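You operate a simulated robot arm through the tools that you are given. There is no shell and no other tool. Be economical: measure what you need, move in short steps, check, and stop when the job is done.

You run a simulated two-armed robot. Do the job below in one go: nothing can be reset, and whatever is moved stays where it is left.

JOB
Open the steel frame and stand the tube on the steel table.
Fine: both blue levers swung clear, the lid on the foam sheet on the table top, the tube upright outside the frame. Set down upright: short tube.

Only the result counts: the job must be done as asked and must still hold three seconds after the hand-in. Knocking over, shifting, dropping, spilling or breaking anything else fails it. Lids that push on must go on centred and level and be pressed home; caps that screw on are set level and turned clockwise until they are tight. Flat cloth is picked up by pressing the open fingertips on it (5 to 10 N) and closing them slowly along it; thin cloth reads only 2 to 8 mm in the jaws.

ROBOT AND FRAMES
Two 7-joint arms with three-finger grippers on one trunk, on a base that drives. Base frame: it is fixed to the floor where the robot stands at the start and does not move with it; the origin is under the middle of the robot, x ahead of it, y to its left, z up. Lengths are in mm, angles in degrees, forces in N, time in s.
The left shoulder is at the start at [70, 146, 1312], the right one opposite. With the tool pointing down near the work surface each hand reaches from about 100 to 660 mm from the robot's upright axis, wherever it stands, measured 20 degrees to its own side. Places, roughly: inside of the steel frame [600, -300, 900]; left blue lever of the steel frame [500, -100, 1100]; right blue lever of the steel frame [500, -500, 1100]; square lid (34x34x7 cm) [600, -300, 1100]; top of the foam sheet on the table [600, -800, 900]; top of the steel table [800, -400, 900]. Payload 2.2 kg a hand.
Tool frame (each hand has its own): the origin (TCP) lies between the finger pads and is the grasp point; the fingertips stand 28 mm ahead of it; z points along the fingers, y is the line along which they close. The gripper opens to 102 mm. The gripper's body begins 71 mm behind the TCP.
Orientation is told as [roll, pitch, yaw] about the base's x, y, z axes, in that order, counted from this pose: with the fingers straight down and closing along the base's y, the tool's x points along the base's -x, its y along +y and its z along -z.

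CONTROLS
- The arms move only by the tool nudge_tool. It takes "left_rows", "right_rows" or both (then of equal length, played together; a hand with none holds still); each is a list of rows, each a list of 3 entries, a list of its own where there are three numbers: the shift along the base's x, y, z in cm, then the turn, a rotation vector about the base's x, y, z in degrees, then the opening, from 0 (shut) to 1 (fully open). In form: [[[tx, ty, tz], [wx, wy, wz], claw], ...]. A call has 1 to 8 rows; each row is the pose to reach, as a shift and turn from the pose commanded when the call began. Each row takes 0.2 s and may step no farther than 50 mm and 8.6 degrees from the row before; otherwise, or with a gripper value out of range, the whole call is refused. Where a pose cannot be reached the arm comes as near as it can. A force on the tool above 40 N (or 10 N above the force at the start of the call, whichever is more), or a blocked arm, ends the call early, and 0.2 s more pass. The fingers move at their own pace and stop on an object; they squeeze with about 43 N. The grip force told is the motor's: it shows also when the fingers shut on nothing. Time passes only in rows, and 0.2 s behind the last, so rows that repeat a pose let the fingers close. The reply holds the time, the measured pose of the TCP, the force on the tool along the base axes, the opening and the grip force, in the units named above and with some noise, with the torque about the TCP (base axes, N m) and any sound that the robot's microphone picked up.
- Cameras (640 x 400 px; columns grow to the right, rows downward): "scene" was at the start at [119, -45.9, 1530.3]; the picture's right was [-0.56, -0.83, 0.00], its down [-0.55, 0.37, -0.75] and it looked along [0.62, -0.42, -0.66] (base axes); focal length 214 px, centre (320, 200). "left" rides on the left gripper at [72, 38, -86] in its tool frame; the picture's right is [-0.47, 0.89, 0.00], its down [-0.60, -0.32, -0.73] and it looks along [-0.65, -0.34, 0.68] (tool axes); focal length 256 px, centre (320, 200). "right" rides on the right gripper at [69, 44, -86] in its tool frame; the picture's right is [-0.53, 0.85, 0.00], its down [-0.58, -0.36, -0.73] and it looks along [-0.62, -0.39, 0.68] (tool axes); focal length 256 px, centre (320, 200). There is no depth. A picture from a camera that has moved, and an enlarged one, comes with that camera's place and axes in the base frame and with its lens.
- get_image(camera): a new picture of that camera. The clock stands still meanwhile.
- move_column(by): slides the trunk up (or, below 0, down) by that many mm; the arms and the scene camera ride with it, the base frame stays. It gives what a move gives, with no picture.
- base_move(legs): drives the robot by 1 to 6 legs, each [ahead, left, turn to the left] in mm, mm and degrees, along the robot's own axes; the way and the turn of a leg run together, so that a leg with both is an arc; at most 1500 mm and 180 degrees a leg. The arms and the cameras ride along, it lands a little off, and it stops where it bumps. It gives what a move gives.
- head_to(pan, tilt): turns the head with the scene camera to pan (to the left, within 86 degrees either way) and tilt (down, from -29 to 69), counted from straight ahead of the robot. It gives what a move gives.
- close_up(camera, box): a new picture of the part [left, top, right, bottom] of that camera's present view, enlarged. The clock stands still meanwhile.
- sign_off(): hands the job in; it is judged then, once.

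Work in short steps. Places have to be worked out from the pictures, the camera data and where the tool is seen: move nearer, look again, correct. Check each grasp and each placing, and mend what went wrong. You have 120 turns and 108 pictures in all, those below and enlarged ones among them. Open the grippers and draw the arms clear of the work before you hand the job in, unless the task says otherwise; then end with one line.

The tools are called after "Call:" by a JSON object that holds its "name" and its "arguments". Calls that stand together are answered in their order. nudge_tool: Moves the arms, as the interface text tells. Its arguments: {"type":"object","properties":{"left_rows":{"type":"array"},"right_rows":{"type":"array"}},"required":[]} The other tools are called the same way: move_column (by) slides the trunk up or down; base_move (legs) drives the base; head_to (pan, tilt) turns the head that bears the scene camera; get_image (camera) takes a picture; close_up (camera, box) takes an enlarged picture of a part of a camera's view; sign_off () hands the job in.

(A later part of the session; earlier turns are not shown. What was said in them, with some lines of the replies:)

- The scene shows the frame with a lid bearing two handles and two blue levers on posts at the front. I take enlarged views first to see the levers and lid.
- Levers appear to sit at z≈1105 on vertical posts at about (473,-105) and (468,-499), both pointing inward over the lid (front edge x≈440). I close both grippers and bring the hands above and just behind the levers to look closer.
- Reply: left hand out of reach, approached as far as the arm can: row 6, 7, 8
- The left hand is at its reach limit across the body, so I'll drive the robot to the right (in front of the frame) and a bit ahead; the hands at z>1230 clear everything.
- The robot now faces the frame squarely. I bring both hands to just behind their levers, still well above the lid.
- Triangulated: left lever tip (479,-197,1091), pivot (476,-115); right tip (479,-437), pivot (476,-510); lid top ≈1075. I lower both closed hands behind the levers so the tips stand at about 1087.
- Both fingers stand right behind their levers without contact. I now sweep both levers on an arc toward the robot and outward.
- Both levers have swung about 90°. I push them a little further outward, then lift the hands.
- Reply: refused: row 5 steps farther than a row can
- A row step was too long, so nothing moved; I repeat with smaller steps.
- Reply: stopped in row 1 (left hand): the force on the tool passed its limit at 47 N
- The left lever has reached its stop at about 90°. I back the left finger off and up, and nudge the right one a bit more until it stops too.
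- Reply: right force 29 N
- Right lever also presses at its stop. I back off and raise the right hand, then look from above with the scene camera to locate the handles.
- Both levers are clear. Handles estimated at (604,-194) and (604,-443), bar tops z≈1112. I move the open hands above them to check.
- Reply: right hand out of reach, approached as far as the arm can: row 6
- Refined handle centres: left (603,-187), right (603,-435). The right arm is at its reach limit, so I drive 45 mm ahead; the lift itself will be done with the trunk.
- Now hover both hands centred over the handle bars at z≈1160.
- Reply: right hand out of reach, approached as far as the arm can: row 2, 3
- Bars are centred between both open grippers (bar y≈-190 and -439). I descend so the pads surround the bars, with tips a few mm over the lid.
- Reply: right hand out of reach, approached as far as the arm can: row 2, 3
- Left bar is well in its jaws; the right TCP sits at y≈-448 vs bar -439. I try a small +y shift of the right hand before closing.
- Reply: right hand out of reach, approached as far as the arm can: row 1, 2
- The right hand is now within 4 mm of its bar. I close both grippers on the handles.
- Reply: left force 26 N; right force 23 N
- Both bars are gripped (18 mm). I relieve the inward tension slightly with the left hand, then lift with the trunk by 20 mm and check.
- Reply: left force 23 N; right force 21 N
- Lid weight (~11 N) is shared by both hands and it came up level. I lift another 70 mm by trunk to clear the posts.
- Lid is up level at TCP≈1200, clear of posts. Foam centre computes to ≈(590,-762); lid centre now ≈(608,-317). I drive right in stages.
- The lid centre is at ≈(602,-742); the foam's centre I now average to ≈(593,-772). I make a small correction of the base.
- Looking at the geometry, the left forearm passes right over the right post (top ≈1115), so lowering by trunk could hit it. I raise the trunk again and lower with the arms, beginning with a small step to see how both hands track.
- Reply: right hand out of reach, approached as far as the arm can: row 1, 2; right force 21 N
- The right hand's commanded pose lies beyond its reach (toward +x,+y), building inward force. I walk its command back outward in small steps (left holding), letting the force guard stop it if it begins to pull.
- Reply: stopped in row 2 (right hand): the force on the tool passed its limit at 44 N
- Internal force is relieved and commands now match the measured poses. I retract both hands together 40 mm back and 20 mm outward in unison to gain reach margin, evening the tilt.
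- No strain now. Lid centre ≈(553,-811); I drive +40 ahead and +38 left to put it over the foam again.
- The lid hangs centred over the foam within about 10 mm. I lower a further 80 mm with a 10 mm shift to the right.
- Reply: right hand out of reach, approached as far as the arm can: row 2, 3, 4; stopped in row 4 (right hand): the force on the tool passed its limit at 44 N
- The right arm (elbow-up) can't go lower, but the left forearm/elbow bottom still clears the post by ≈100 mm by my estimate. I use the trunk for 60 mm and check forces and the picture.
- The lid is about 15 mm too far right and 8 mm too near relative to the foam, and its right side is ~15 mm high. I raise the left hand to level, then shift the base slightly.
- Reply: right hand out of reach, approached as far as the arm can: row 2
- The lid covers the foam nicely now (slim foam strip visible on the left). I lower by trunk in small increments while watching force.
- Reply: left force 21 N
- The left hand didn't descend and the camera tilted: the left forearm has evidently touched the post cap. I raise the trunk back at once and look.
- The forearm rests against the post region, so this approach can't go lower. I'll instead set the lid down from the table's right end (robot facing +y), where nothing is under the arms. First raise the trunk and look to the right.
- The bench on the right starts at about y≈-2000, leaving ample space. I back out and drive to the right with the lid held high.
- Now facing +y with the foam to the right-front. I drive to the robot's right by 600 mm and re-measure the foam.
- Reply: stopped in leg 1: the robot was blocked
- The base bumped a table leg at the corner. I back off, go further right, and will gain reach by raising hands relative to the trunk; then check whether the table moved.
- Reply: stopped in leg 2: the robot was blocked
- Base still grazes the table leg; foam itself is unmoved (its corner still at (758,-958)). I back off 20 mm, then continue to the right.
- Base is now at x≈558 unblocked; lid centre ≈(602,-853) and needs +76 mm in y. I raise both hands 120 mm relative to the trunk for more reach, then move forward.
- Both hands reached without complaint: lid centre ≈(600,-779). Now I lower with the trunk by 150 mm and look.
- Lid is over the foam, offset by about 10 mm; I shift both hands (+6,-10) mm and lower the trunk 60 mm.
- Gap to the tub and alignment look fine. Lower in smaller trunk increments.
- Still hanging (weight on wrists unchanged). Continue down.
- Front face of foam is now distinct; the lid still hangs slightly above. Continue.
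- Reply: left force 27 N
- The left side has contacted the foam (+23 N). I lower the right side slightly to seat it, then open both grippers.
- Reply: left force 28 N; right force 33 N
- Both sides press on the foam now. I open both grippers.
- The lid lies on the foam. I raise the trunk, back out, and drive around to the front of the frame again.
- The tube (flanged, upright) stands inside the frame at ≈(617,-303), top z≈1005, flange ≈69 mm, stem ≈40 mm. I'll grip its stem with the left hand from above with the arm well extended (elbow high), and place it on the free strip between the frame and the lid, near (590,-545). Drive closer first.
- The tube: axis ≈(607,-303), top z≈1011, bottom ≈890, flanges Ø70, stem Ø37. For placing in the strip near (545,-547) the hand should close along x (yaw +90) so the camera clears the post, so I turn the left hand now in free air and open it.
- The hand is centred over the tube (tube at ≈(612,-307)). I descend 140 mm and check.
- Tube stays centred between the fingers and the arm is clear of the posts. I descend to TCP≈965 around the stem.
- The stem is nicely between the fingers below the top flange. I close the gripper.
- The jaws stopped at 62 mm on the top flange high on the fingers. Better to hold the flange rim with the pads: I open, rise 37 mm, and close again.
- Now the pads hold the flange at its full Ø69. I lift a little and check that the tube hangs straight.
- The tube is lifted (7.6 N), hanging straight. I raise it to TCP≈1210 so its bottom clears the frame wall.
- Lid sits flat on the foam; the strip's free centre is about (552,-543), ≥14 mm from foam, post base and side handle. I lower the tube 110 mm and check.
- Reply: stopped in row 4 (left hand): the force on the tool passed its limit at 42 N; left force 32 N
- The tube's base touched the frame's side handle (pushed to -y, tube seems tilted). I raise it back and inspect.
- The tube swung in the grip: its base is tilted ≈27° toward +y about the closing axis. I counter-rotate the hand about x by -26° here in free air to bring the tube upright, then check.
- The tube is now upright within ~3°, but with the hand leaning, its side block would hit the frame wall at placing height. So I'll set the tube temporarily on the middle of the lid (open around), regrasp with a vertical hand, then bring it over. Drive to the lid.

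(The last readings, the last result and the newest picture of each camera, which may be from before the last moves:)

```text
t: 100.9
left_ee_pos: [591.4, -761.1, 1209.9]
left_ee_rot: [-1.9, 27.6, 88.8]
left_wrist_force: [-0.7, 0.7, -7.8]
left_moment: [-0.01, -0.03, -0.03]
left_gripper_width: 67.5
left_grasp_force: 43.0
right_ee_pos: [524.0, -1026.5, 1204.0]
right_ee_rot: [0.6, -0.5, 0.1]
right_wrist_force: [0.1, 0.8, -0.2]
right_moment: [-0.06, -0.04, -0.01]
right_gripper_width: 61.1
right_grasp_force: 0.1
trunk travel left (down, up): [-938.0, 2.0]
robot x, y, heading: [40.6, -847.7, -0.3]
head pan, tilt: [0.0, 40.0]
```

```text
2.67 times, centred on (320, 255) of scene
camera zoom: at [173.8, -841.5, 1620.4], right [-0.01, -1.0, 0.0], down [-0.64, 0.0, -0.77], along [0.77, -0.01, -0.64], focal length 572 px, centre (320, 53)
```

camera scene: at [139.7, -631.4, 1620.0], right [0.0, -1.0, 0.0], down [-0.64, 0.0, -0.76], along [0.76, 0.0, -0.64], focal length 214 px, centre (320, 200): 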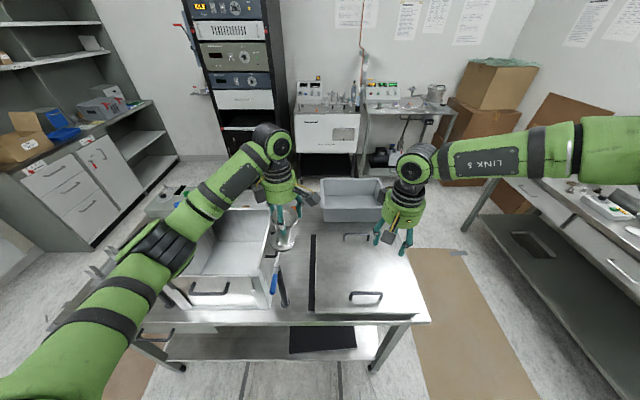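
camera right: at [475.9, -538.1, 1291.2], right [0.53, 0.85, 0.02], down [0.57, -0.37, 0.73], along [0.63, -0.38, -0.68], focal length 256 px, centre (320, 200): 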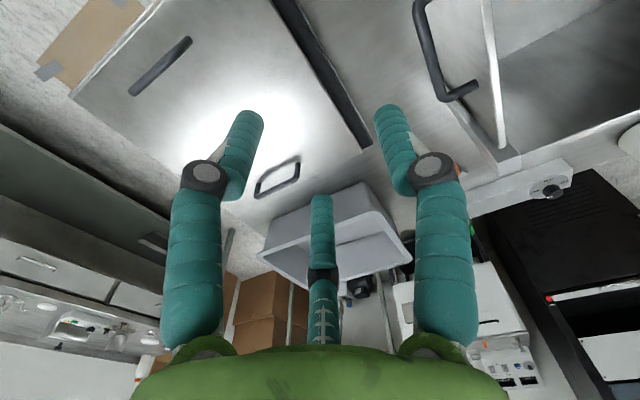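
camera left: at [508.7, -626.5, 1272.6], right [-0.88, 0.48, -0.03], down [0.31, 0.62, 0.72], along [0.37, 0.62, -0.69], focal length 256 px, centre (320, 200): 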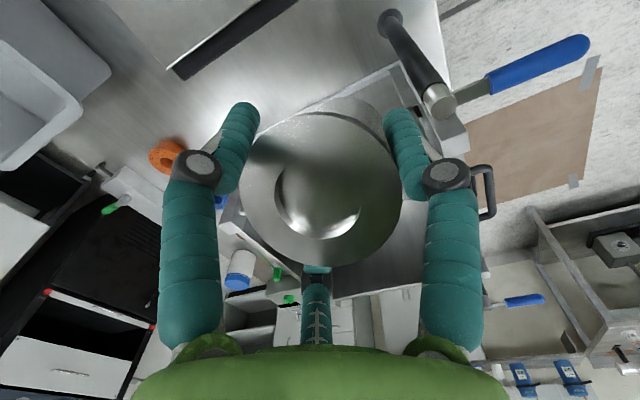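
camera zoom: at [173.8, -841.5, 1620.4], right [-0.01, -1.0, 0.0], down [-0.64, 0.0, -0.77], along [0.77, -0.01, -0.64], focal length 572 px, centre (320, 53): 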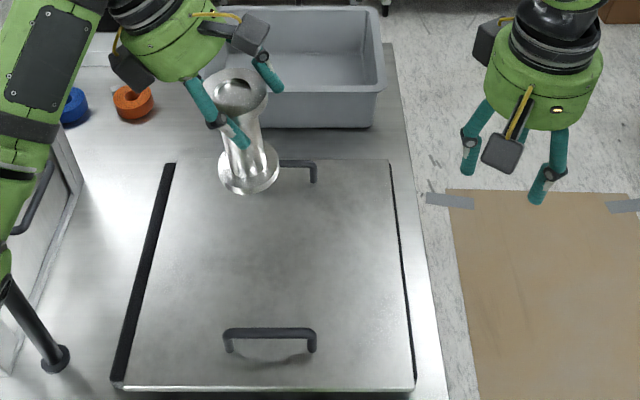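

The tube hangs vertical over the lid's free centre. I lower to TCP≈1035, then feel for contact in small steps.

Call:
{"name": "nudge_tool", "arguments": {"left_rows": [[[0, 0, -3.5], [0, 0, 0], 0.3], [[0, 0, -7], [0, 0, 0], 0.3], [[0, 0, -10.5], [0, 0, 0], 0.3], [[0, 0, -14], [0, 0, 0], 0.3], [[0, 0, -17.2], [0, 0, 0], 0.3]]}}

Call:
{"name": "nudge_tool", "arguments": {"left_rows": [[[0, 0, -0.6], [0, 0, 0], 0.3], [[0, 0, -1.2], [0, 0, 0], 0.3], [[0, 0, -1.7], [0, 0, 0], 0.3]]}}

Call:
{"name": "close_up", "arguments": {"camera": "scene", "box": [200, 190, 360, 310]}}

```text
t: 102.1
left_ee_pos: [590.1, -765.0, 1038.8]
left_ee_rot: [-1.9, 27.4, 88.8]
left_wrist_force: [0.5, 0.1, -7.7]
left_moment: [0.03, 0.02, 0.02]
left_gripper_width: 67.0
left_grasp_force: 42.9
right_ee_pos: [526.2, -1029.5, 1202.1]
right_ee_rot: [0.8, -0.5, 0.1]
right_wrist_force: [0.2, 0.9, -0.4]
right_moment: [-0.03, -0.03, 0.0]
right_gripper_width: 61.2
right_grasp_force: 0.1
trunk travel left (down, up): [-938.0, 2.0]
robot x, y, heading: [41.4, -847.2, -0.5]
head pan, tilt: [0.0, 40.0]
```

```text
t: 102.9
left_ee_pos: [591.8, -766.9, 1022.8]
left_ee_rot: [-1.9, 27.5, 88.7]
left_wrist_force: [0.0, 0.4, -5.3]
left_moment: [0.07, -0.01, -0.01]
left_gripper_width: 67.3
left_grasp_force: 42.8
right_ee_pos: [525.8, -1029.9, 1203.1]
right_ee_rot: [0.7, -0.4, 0.1]
right_wrist_force: [0.4, 0.5, 0.1]
right_moment: [-0.01, 0.0, 0.0]
right_gripper_width: 61.3
right_grasp_force: 0.1
trunk travel left (down, up): [-938.0, 2.0]
robot x, y, heading: [35.8, -844.1, -0.4]
head pan, tilt: [0.0, 40.0]
```

```text
3.33 times, centred on (280, 250) of scene
camera zoom: at [174.3, -847.2, 1620.3], right [-0.01, -1.0, 0.0], down [-0.64, 0.0, -0.77], along [0.77, 0.0, -0.64], focal length 715 px, centre (453, 33)
```

zoom: 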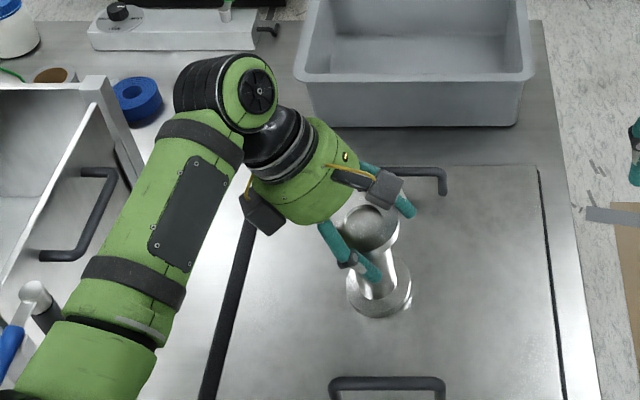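

Contact may just be starting (force eased to -5). I continue in 3 mm steps.

Call:
{"name": "nudge_tool", "arguments": {"left_rows": [[[0, 0, -0.3], [0, 0, 0], 0.3], [[0, 0, -0.6], [0, 0, 0], 0.3]]}}

```text
t: 103.5
left_ee_pos: [590.8, -767.0, 1020.7]
left_ee_rot: [-2.6, 27.6, 88.5]
left_wrist_force: [0.6, 2.3, 21.9]
left_moment: [0.95, 0.42, 0.03]
left_gripper_width: 67.5
left_grasp_force: 43.2
right_ee_pos: [521.0, -1030.2, 1204.4]
right_ee_rot: [0.7, -0.6, 0.1]
right_wrist_force: [1.2, 0.0, -0.8]
right_moment: [0.02, 0.02, -0.02]
right_gripper_width: 61.0
right_grasp_force: 0.1
trunk travel left (down, up): [-938.0, 2.0]
robot x, y, heading: [42.6, -848.2, -0.3]
head pan, tilt: [0.0, 40.0]
```

Firm contact (22 N). I open the gripper and withdraw along its axis.

Call:
{"name": "nudge_tool", "arguments": {"left_rows": [[[0, 0, 0.4], [0, 0, 0], 0.3], [[0, 0, 0.4], [0, 0, 0], 0.75], [[0, 0, 0.4], [0, 0, 0], 1], [[0, 1, 2.5], [0, 0, 0], 1], [[0, 2.5, 5.5], [0, 0, 0], 1], [[0, 4, 8.5], [0, 0, 0], 1]]}}

Call:
{"name": "close_up", "arguments": {"camera": "scene", "box": [200, 190, 360, 310]}}

```text
t: 104.9
left_ee_pos: [589.6, -725.4, 1101.9]
left_ee_rot: [-1.9, 27.4, 88.6]
left_wrist_force: [0.7, 0.2, -0.1]
left_moment: [-0.01, -0.03, 0.01]
left_gripper_width: 102.0
left_grasp_force: 0.1
right_ee_pos: [523.9, -1028.9, 1203.5]
right_ee_rot: [0.6, -0.6, 0.1]
right_wrist_force: [-0.2, 0.8, -0.6]
right_moment: [0.01, -0.01, 0.01]
right_gripper_width: 61.2
right_grasp_force: 0.1
trunk travel left (down, up): [-938.0, 2.0]
robot x, y, heading: [41.4, -847.3, -0.4]
head pan, tilt: [0.0, 40.0]
```

```text
3.33 times, centred on (280, 250) of scene
camera zoom: at [172.6, -847.1, 1620.4], right [-0.01, -1.0, 0.0], down [-0.64, 0.0, -0.77], along [0.77, 0.0, -0.64], focal length 715 px, centre (453, 33)
```

zoom: 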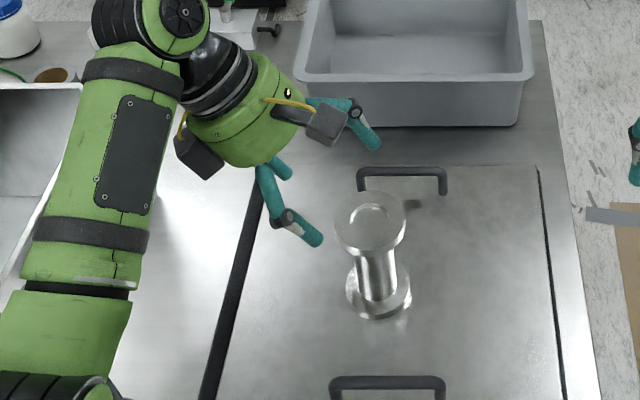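

The tube stands upright on the lid at ≈(600,-765). I bring the hand back to vertical and centre it above the tube.

Call:
{"name": "nudge_tool", "arguments": {"left_rows": [[[0, 0, 2], [6.8, 0, 0], 1], [[0.3, -1, 3], [13.6, 0, 0], 1], [[0.6, -2, 3], [20.4, 0, 0], 1], [[0.9, -3, 3], [27.2, 0, 0], 1], [[1, -4, 3], [27.2, 1.9, 0.9], 1]]}}

Call:
{"name": "get_image", "arguments": {"camera": "left"}}

```text
t: 106.1
left_ee_pos: [601.5, -766.9, 1131.2]
left_ee_rot: [0.3, 0.2, 90.2]
left_wrist_force: [-0.3, -0.2, 1.1]
left_moment: [0.01, 0.01, 0.02]
left_gripper_width: 102.0
left_grasp_force: 0.1
right_ee_pos: [524.7, -1030.9, 1203.7]
right_ee_rot: [0.7, -0.6, 0.1]
right_wrist_force: [0.0, 0.7, -0.3]
right_moment: [-0.01, 0.01, 0.01]
right_gripper_width: 61.2
right_grasp_force: 0.1
trunk travel left (down, up): [-938.0, 2.0]
robot x, y, heading: [40.6, -847.5, -0.2]
head pan, tilt: [0.0, 40.0]
```

```text
12 pictures are left
camera left: at [563.2, -838.3, 1218.2], right [-0.89, 0.46, 0.0], down [0.32, 0.61, 0.73], along [0.33, 0.65, -0.69], focal length 256 px, centre (320, 200)
```

left: 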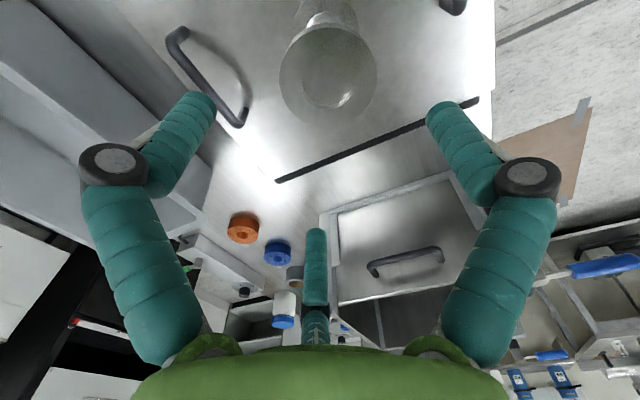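

I descend to the flange (TCP≈1019) and grip the rim again with the hand vertical.

Call:
{"name": "nudge_tool", "arguments": {"left_rows": [[[-0.3, 0.1, -3.5], [0, 0, 0], 1], [[-0.3, 0.1, -7.5], [0, 0, 0], 1], [[-0.3, 0.1, -11.2], [0, 0, 0], 1], [[-0.3, 0.1, -11.2], [0, 0, 0], 0.8], [[-0.3, 0.1, -11.2], [0, 0, 0], 0.6], [[-0.3, 0.1, -11.2], [0, 0, 0], 0.3], [[-0.3, 0.1, -11.2], [0, 0, 0], 0.3], [[-0.3, 0.1, -11.2], [0, 0, 0], 0.3]]}}

Call:
{"name": "nudge_tool", "arguments": {"left_rows": [[[0, 0, 0.5], [0, 0, 0], 0.3], [[0, 0, 1.5], [0, 0, 0], 0.3], [[0, 0, 3], [0, 0, 0], 0.3], [[0, 0, 5], [0, 0, 0], 0.3]]}}

Call:
{"name": "close_up", "arguments": {"camera": "scene", "box": [200, 190, 360, 310]}}

```text
t: 107.9
left_ee_pos: [596.7, -766.7, 1018.9]
left_ee_rot: [0.2, 0.2, 90.2]
left_wrist_force: [0.0, -1.8, 2.2]
left_moment: [-0.02, 0.04, -0.02]
left_gripper_width: 67.7
left_grasp_force: 42.7
right_ee_pos: [523.3, -1031.1, 1203.9]
right_ee_rot: [0.7, -0.6, 0.1]
right_wrist_force: [-0.5, -1.0, -0.4]
right_moment: [0.01, -0.01, 0.01]
right_gripper_width: 61.2
right_grasp_force: 0.0
trunk travel left (down, up): [-938.0, 2.0]
robot x, y, heading: [40.9, -847.8, -0.2]
head pan, tilt: [0.0, 40.0]
```

```text
t: 108.9
left_ee_pos: [596.4, -763.5, 1068.2]
left_ee_rot: [0.4, 0.1, 90.2]
left_wrist_force: [-0.2, 0.8, -8.0]
left_moment: [0.03, -0.02, 0.02]
left_gripper_width: 67.5
left_grasp_force: 43.1
right_ee_pos: [524.2, -1028.8, 1203.0]
right_ee_rot: [0.7, -0.4, 0.1]
right_wrist_force: [0.0, -0.2, -0.7]
right_moment: [0.04, 0.01, -0.02]
right_gripper_width: 61.1
right_grasp_force: 0.0
trunk travel left (down, up): [-938.0, 2.0]
robot x, y, heading: [42.9, -850.2, -0.5]
head pan, tilt: [0.0, 40.0]
```

```text
3.33 times, centred on (280, 250) of scene
camera zoom: at [175.0, -847.3, 1620.2], right [-0.01, -1.0, 0.0], down [-0.64, 0.0, -0.77], along [0.77, 0.0, -0.64], focal length 715 px, centre (453, 33)
```

zoom: 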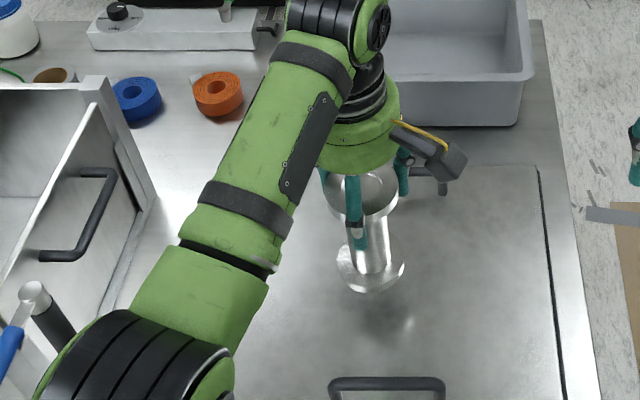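

The tube hangs straight (8 N). From here the arm alone can reach the strip: target now (575,-552), giving margin to post, handle and foam. I move sideways slowly at this height.

Call:
{"name": "nudge_tool", "arguments": {"left_rows": [[[-0.2, 1.6, 0], [0, 0, 0], 0.3], [[-0.4, 4.2, 0], [0, 0, 0], 0.3], [[-0.7, 7.2, 0], [0, 0, 0], 0.3], [[-1, 10.2, 0], [0, 0, 0], 0.3], [[-1.3, 13.2, 0], [0, 0, 0], 0.3], [[-1.6, 16.2, 0], [0, 0, 0], 0.3], [[-1.9, 19.2, 0], [0, 0, 0], 0.3], [[-2.1, 21.1, 0], [0, 0, 0], 0.3]]}}

Call:
{"name": "close_up", "arguments": {"camera": "scene", "box": [120, 190, 280, 310]}}

```text
t: 110.7
left_ee_pos: [577.6, -549.9, 1067.0]
left_ee_rot: [0.3, 0.2, 90.1]
left_wrist_force: [1.1, 0.2, -8.1]
left_moment: [0.01, 0.01, -0.01]
left_gripper_width: 67.5
left_grasp_force: 42.7
right_ee_pos: [524.6, -1028.7, 1202.6]
right_ee_rot: [0.6, -0.4, 0.1]
right_wrist_force: [0.0, -0.1, -0.6]
right_moment: [-0.02, 0.0, -0.03]
right_gripper_width: 61.0
right_grasp_force: 0.0
trunk travel left (down, up): [-938.0, 2.0]
robot x, y, heading: [42.8, -846.5, -0.2]
head pan, tilt: [0.0, 40.0]
```

```text
3.33 times, centred on (200, 250) of scene
camera zoom: at [174.7, -845.6, 1620.3], right [-0.01, -1.0, 0.0], down [-0.64, 0.0, -0.77], along [0.77, 0.0, -0.64], focal length 715 px, centre (720, 33)
```

zoom: 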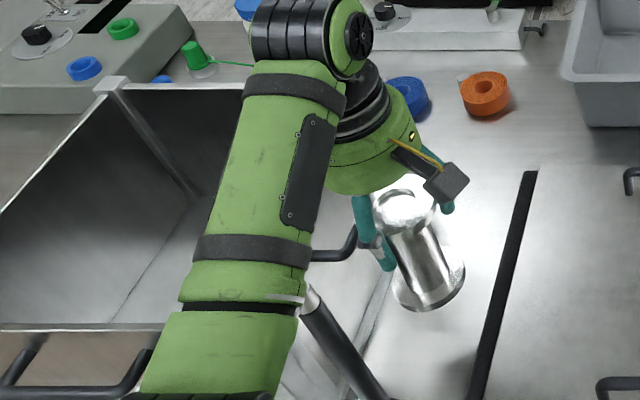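

The tube is vertical over the strip at ≈(578,-551). I lower to TCP≈1003, then feel in small steps.

Call:
{"name": "nudge_tool", "arguments": {"left_rows": [[[0, -0.1, -1.5], [0, 0, 0], 0.3], [[0, -0.1, -3.5], [0, 0, 0], 0.3], [[0, -0.1, -5.2], [0, 0, 0], 0.3], [[0, -0.1, -6.4], [0, 0, 0], 0.3]]}}

Call:
{"name": "close_up", "arguments": {"camera": "scene", "box": [120, 190, 280, 310]}}

```text
t: 111.7
left_ee_pos: [576.9, -553.5, 1002.9]
left_ee_rot: [0.3, 0.3, 90.2]
left_wrist_force: [0.1, 0.7, -7.6]
left_moment: [-0.01, 0.0, 0.01]
left_gripper_width: 67.4
left_grasp_force: 43.2
right_ee_pos: [525.1, -1030.0, 1201.4]
right_ee_rot: [0.7, -0.4, 0.1]
right_wrist_force: [0.8, -0.7, 0.4]
right_moment: [0.01, -0.02, 0.0]
right_gripper_width: 61.3
right_grasp_force: 0.1
trunk travel left (down, up): [-938.0, 2.0]
robot x, y, heading: [40.0, -847.4, -0.3]
head pan, tilt: [0.0, 40.0]
```

```text
3.33 times, centred on (200, 250) of scene
camera zoom: at [175.1, -846.9, 1620.2], right [-0.01, -1.0, 0.0], down [-0.64, 0.0, -0.77], along [0.77, 0.0, -0.64], focal length 715 px, centre (720, 33)
```

zoom: 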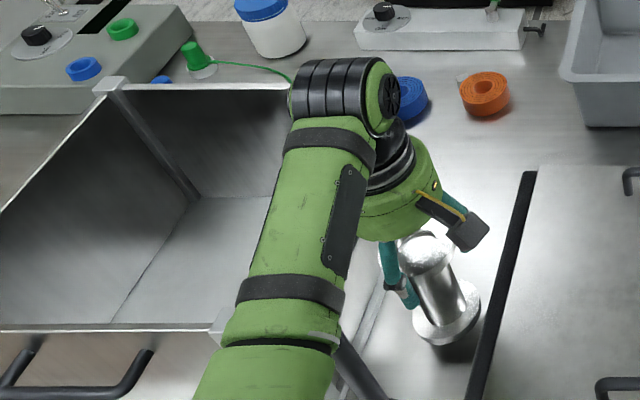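

Clear of foam, handle and post. Continue down in 5 mm rows.

Call:
{"name": "nudge_tool", "arguments": {"left_rows": [[[0, 0.1, -0.5], [0, 0, 0], 0.3], [[0, 0.2, -1], [0, 0, 0], 0.3], [[0, 0.2, -1.5], [0, 0, 0], 0.3]]}}

Call:
{"name": "nudge_tool", "arguments": {"left_rows": [[[0, 0, -0.4], [0, 0, 0], 0.3], [[0, 0, -0.8], [0, 0, 0], 0.3]]}}

```text
t: 112.5
left_ee_pos: [577.0, -551.6, 987.5]
left_ee_rot: [0.4, 0.3, 90.2]
left_wrist_force: [-0.1, 0.2, -7.3]
left_moment: [-0.03, 0.02, 0.01]
left_gripper_width: 67.7
left_grasp_force: 43.6
right_ee_pos: [525.5, -1030.2, 1202.6]
right_ee_rot: [0.6, -0.4, 0.2]
right_wrist_force: [0.4, -1.1, 0.5]
right_moment: [-0.02, -0.04, 0.0]
right_gripper_width: 61.3
right_grasp_force: 0.0
trunk travel left (down, up): [-938.0, 2.0]
robot x, y, heading: [38.8, -845.0, -0.2]
head pan, tilt: [0.0, 40.0]
```

```text
t: 113.1
left_ee_pos: [576.9, -552.5, 979.9]
left_ee_rot: [0.4, 0.3, 90.1]
left_wrist_force: [0.5, 0.2, -7.9]
left_moment: [0.05, 0.0, 0.0]
left_gripper_width: 67.2
left_grasp_force: 43.0
right_ee_pos: [525.6, -1029.7, 1202.4]
right_ee_rot: [0.7, -0.3, 0.3]
right_wrist_force: [-0.6, 0.1, 0.5]
right_moment: [-0.02, 0.01, -0.03]
right_gripper_width: 61.1
right_grasp_force: 0.0
trunk travel left (down, up): [-938.0, 2.0]
robot x, y, heading: [37.4, -847.1, -0.3]
head pan, tilt: [0.0, 40.0]
```

No contact yet at TCP 980; I continue in 4 mm rows.

Call:
{"name": "nudge_tool", "arguments": {"left_rows": [[[0, 0, -0.4], [0, 0, 0], 0.3], [[0, 0, -0.8], [0, 0, 0], 0.3]]}}

Call:
{"name": "close_up", "arguments": {"camera": "scene", "box": [160, 210, 280, 300]}}

```text
t: 113.7
left_ee_pos: [575.7, -553.6, 978.1]
left_ee_rot: [-0.3, 0.1, 90.2]
left_wrist_force: [-0.1, 1.5, 18.1]
left_moment: [0.14, 0.84, -0.01]
left_gripper_width: 67.6
left_grasp_force: 42.2
right_ee_pos: [521.5, -1031.4, 1206.3]
right_ee_rot: [0.9, -0.6, 0.1]
right_wrist_force: [0.2, 0.2, -0.4]
right_moment: [0.04, 0.01, -0.01]
right_gripper_width: 61.0
right_grasp_force: 0.0
trunk travel left (down, up): [-938.0, 2.0]
robot x, y, heading: [42.4, -850.6, -0.4]
head pan, tilt: [0.0, 40.0]
```

```text
4.44 times, centred on (220, 255) of scene
camera zoom: at [169.6, -848.8, 1621.2], right [-0.01, -1.0, 0.0], down [-0.64, 0.0, -0.77], along [0.77, 0.0, -0.64], focal length 953 px, centre (764, -44)
```

zoom: 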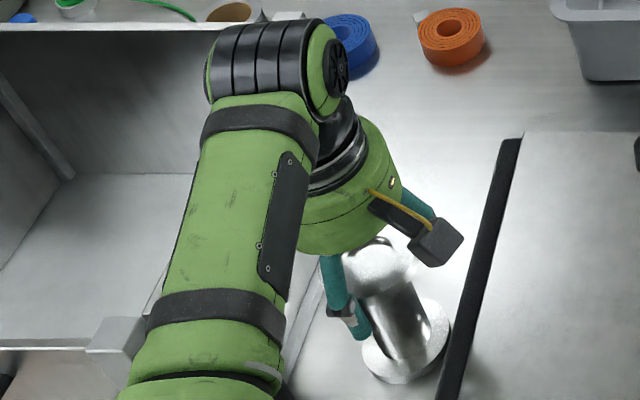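

Table contact (+18 N), tube upright beside the foam. I relax the push, open, and raise the hand straight up.

Call:
{"name": "nudge_tool", "arguments": {"left_rows": [[[0, 0, 0.4], [0, 0, 0], 0.3], [[0, 0, 0.4], [0, 0, 0], 0.72], [[0, 0, 0.4], [0, 0, 0], 0.9], [[0, 0, 0.4], [0, 0, 0], 0.9], [[0, 0, 3], [0, 0, 0], 0.9], [[0, 0, 6.5], [0, 0, 0], 0.9], [[0, 0, 10.5], [0, 0, 0], 0.9], [[0, 0, 14.5], [0, 0, 0], 0.9]]}}

Call:
{"name": "get_image", "arguments": {"camera": "left"}}

```text
t: 115.5
left_ee_pos: [575.5, -554.1, 1119.2]
left_ee_rot: [0.4, 0.1, 90.1]
left_wrist_force: [-0.8, 0.7, -0.2]
left_moment: [0.0, 0.0, 0.02]
left_gripper_width: 91.8
left_grasp_force: 0.1
right_ee_pos: [524.1, -1033.3, 1203.4]
right_ee_rot: [0.8, -0.5, 0.1]
right_wrist_force: [0.1, -0.2, -0.3]
right_moment: [0.0, 0.0, 0.02]
right_gripper_width: 61.2
right_grasp_force: 0.0
trunk travel left (down, up): [-938.0, 2.0]
robot x, y, heading: [42.5, -847.8, -0.3]
head pan, tilt: [0.0, 40.0]
```

```text
7 pictures are left
camera left: at [537.4, -626.2, 1207.4], right [-0.89, 0.46, 0.0], down [0.32, 0.61, 0.73], along [0.33, 0.65, -0.69], focal length 256 px, centre (320, 200)
```

left: 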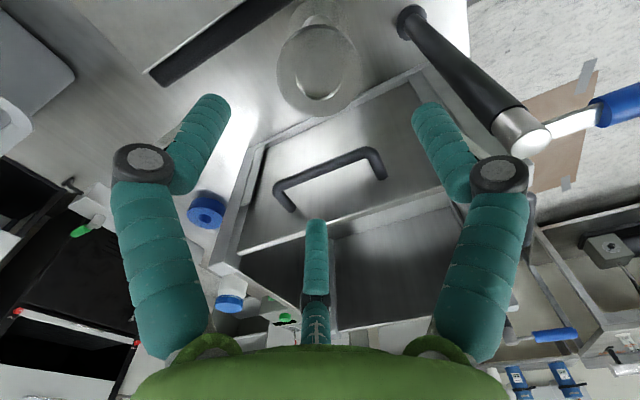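

The tube stands upright on the table. I raise the hand further, then drive the robot back clear of the table and check everything.

Call:
{"name": "nudge_tool", "arguments": {"left_rows": [[[0, 0, 4], [0, 0, 0], 0.9], [[0, 0, 8], [0, 0, 0], 0.9], [[0, 0, 11], [0, 0, 0], 0.9]]}}

Call:
{"name": "base_move", "arguments": {"legs": [[-330, 0, 0]]}}

Call:
{"name": "head_to", "arguments": {"pan": 12, "tilt": 35}}

Call:
{"name": "get_image", "arguments": {"camera": "scene"}}

```text
t: 116.3
left_ee_pos: [576.4, -553.3, 1228.4]
left_ee_rot: [0.3, 0.3, 90.1]
left_wrist_force: [0.0, 0.5, 0.1]
left_moment: [-0.06, -0.02, 0.02]
left_gripper_width: 92.0
left_grasp_force: 0.2
right_ee_pos: [524.4, -1029.6, 1204.6]
right_ee_rot: [0.6, -0.5, 0.1]
right_wrist_force: [-0.3, 0.6, -0.2]
right_moment: [0.01, -0.03, 0.02]
right_gripper_width: 60.9
right_grasp_force: 0.1
trunk travel left (down, up): [-938.0, 2.0]
robot x, y, heading: [37.0, -848.6, -0.4]
head pan, tilt: [0.0, 40.0]
```

```text
t: 118.5
left_ee_pos: [244.9, -551.6, 1226.5]
left_ee_rot: [0.4, 0.1, 90.2]
left_wrist_force: [0.7, 0.2, 0.3]
left_moment: [0.02, 0.02, 0.02]
left_gripper_width: 92.1
left_grasp_force: 0.0
right_ee_pos: [191.7, -1029.7, 1201.6]
right_ee_rot: [0.7, -0.3, 0.1]
right_wrist_force: [-0.3, -0.2, 0.8]
right_moment: [0.01, 0.02, -0.04]
right_gripper_width: 61.0
right_grasp_force: 0.0
trunk travel left (down, up): [-938.0, 2.0]
robot x, y, heading: [-296.0, -846.6, -0.2]
head pan, tilt: [0.0, 40.0]
```

```text
t: 119.3
left_ee_pos: [242.2, -552.6, 1227.5]
left_ee_rot: [0.3, 0.2, 90.1]
left_wrist_force: [-0.3, 0.3, 0.7]
left_moment: [0.03, 0.01, -0.02]
left_gripper_width: 91.7
left_grasp_force: 0.1
right_ee_pos: [189.6, -1028.9, 1202.5]
right_ee_rot: [0.6, -0.5, 0.1]
right_wrist_force: [0.3, -0.1, 0.2]
right_moment: [0.0, 0.02, -0.01]
right_gripper_width: 61.2
right_grasp_force: 0.0
trunk travel left (down, up): [-938.0, 2.0]
robot x, y, heading: [-295.9, -846.5, -0.2]
head pan, tilt: [12.0, 35.0]
```

```text
6 pictures are left
camera scene: at [-160.3, -827.5, 1627.9], right [0.2, -0.98, 0.0], down [-0.56, -0.12, -0.82], along [0.8, 0.17, -0.57], focal length 214 px, centre (320, 200)
```

scene: 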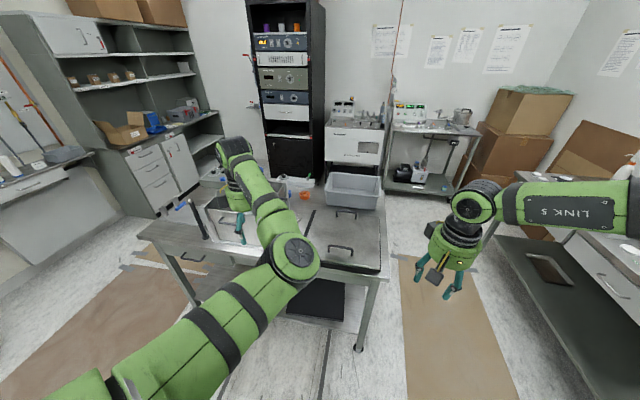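

The arm blocks the view; I drive left for an unobstructed final check.

Call:
{"name": "base_move", "arguments": {"legs": [[0, 480, 0]]}}

Call:
{"name": "head_to", "arguments": {"pan": -12, "tilt": 35}}

Call:
{"name": "get_image", "arguments": {"camera": "scene"}}

```text
t: 122.1
left_ee_pos: [248.6, -75.0, 1228.6]
left_ee_rot: [0.3, 0.1, 89.7]
left_wrist_force: [-0.1, 0.6, 0.0]
left_moment: [0.01, 0.02, -0.01]
left_gripper_width: 92.0
left_grasp_force: 0.1
right_ee_pos: [192.0, -550.2, 1202.7]
right_ee_rot: [0.7, -0.5, -0.2]
right_wrist_force: [0.0, -0.2, 0.0]
right_moment: [-0.01, -0.03, 0.03]
right_gripper_width: 61.2
right_grasp_force: 0.2
trunk travel left (down, up): [-938.0, 2.0]
robot x, y, heading: [-290.8, -358.4, -0.7]
head pan, tilt: [12.0, 35.0]
```

```text
t: 123.0
left_ee_pos: [248.5, -70.5, 1228.3]
left_ee_rot: [0.3, 0.3, 89.7]
left_wrist_force: [-0.5, 0.2, -1.0]
left_moment: [0.02, 0.04, 0.03]
left_gripper_width: 91.8
left_grasp_force: 0.0
right_ee_pos: [189.4, -547.2, 1203.6]
right_ee_rot: [0.7, -0.5, -0.3]
right_wrist_force: [0.0, 0.1, 0.6]
right_moment: [-0.01, 0.04, 0.01]
right_gripper_width: 61.5
right_grasp_force: 0.0
trunk travel left (down, up): [-938.0, 2.0]
robot x, y, heading: [-295.3, -362.3, -0.6]
head pan, tilt: [-12.0, 35.0]
```

```text
5 pictures are left
camera scene: at [-156.6, -379.8, 1628.0], right [-0.22, -0.98, 0.0], down [-0.56, 0.13, -0.82], along [0.8, -0.18, -0.57], focal length 214 px, centre (320, 200)
```

scene: 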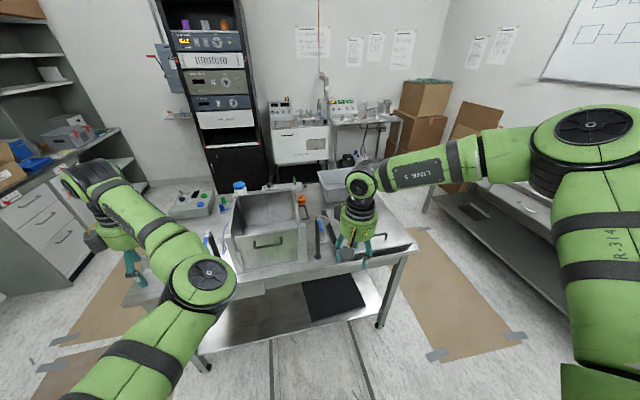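

Call:
{"name": "close_up", "arguments": {"camera": "scene", "box": [180, 160, 440, 300]}}

```text
2.46 times, centred on (310, 230) of scene
camera zoom: at [-156.6, -379.8, 1628.0], right [-0.22, -0.98, 0.0], down [-0.56, 0.13, -0.82], along [0.8, -0.18, -0.57], focal length 528 px, centre (345, 126)
```

zoom: 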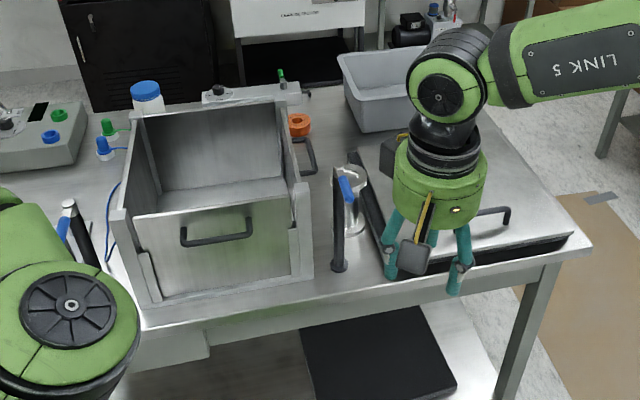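

The final view shows both levers swung out, the lid flat on the foam, and the tube upright on the table beside the frame. Both grippers are open and clear, so I hand in.

Call:
{"name": "sign_off", "arguments": {}}

```text
The job is handed in.
```

The frame is open: both levers are swung clear, the lid lies on the foam sheet, and the short tube stands upright on the table between the frame and the foam. On the way the robot's base bumped a table leg twice, its left forearm touched the right lever post once, and the tube knocked the frame's side handle, but I saw nothing shifted in the final picture.
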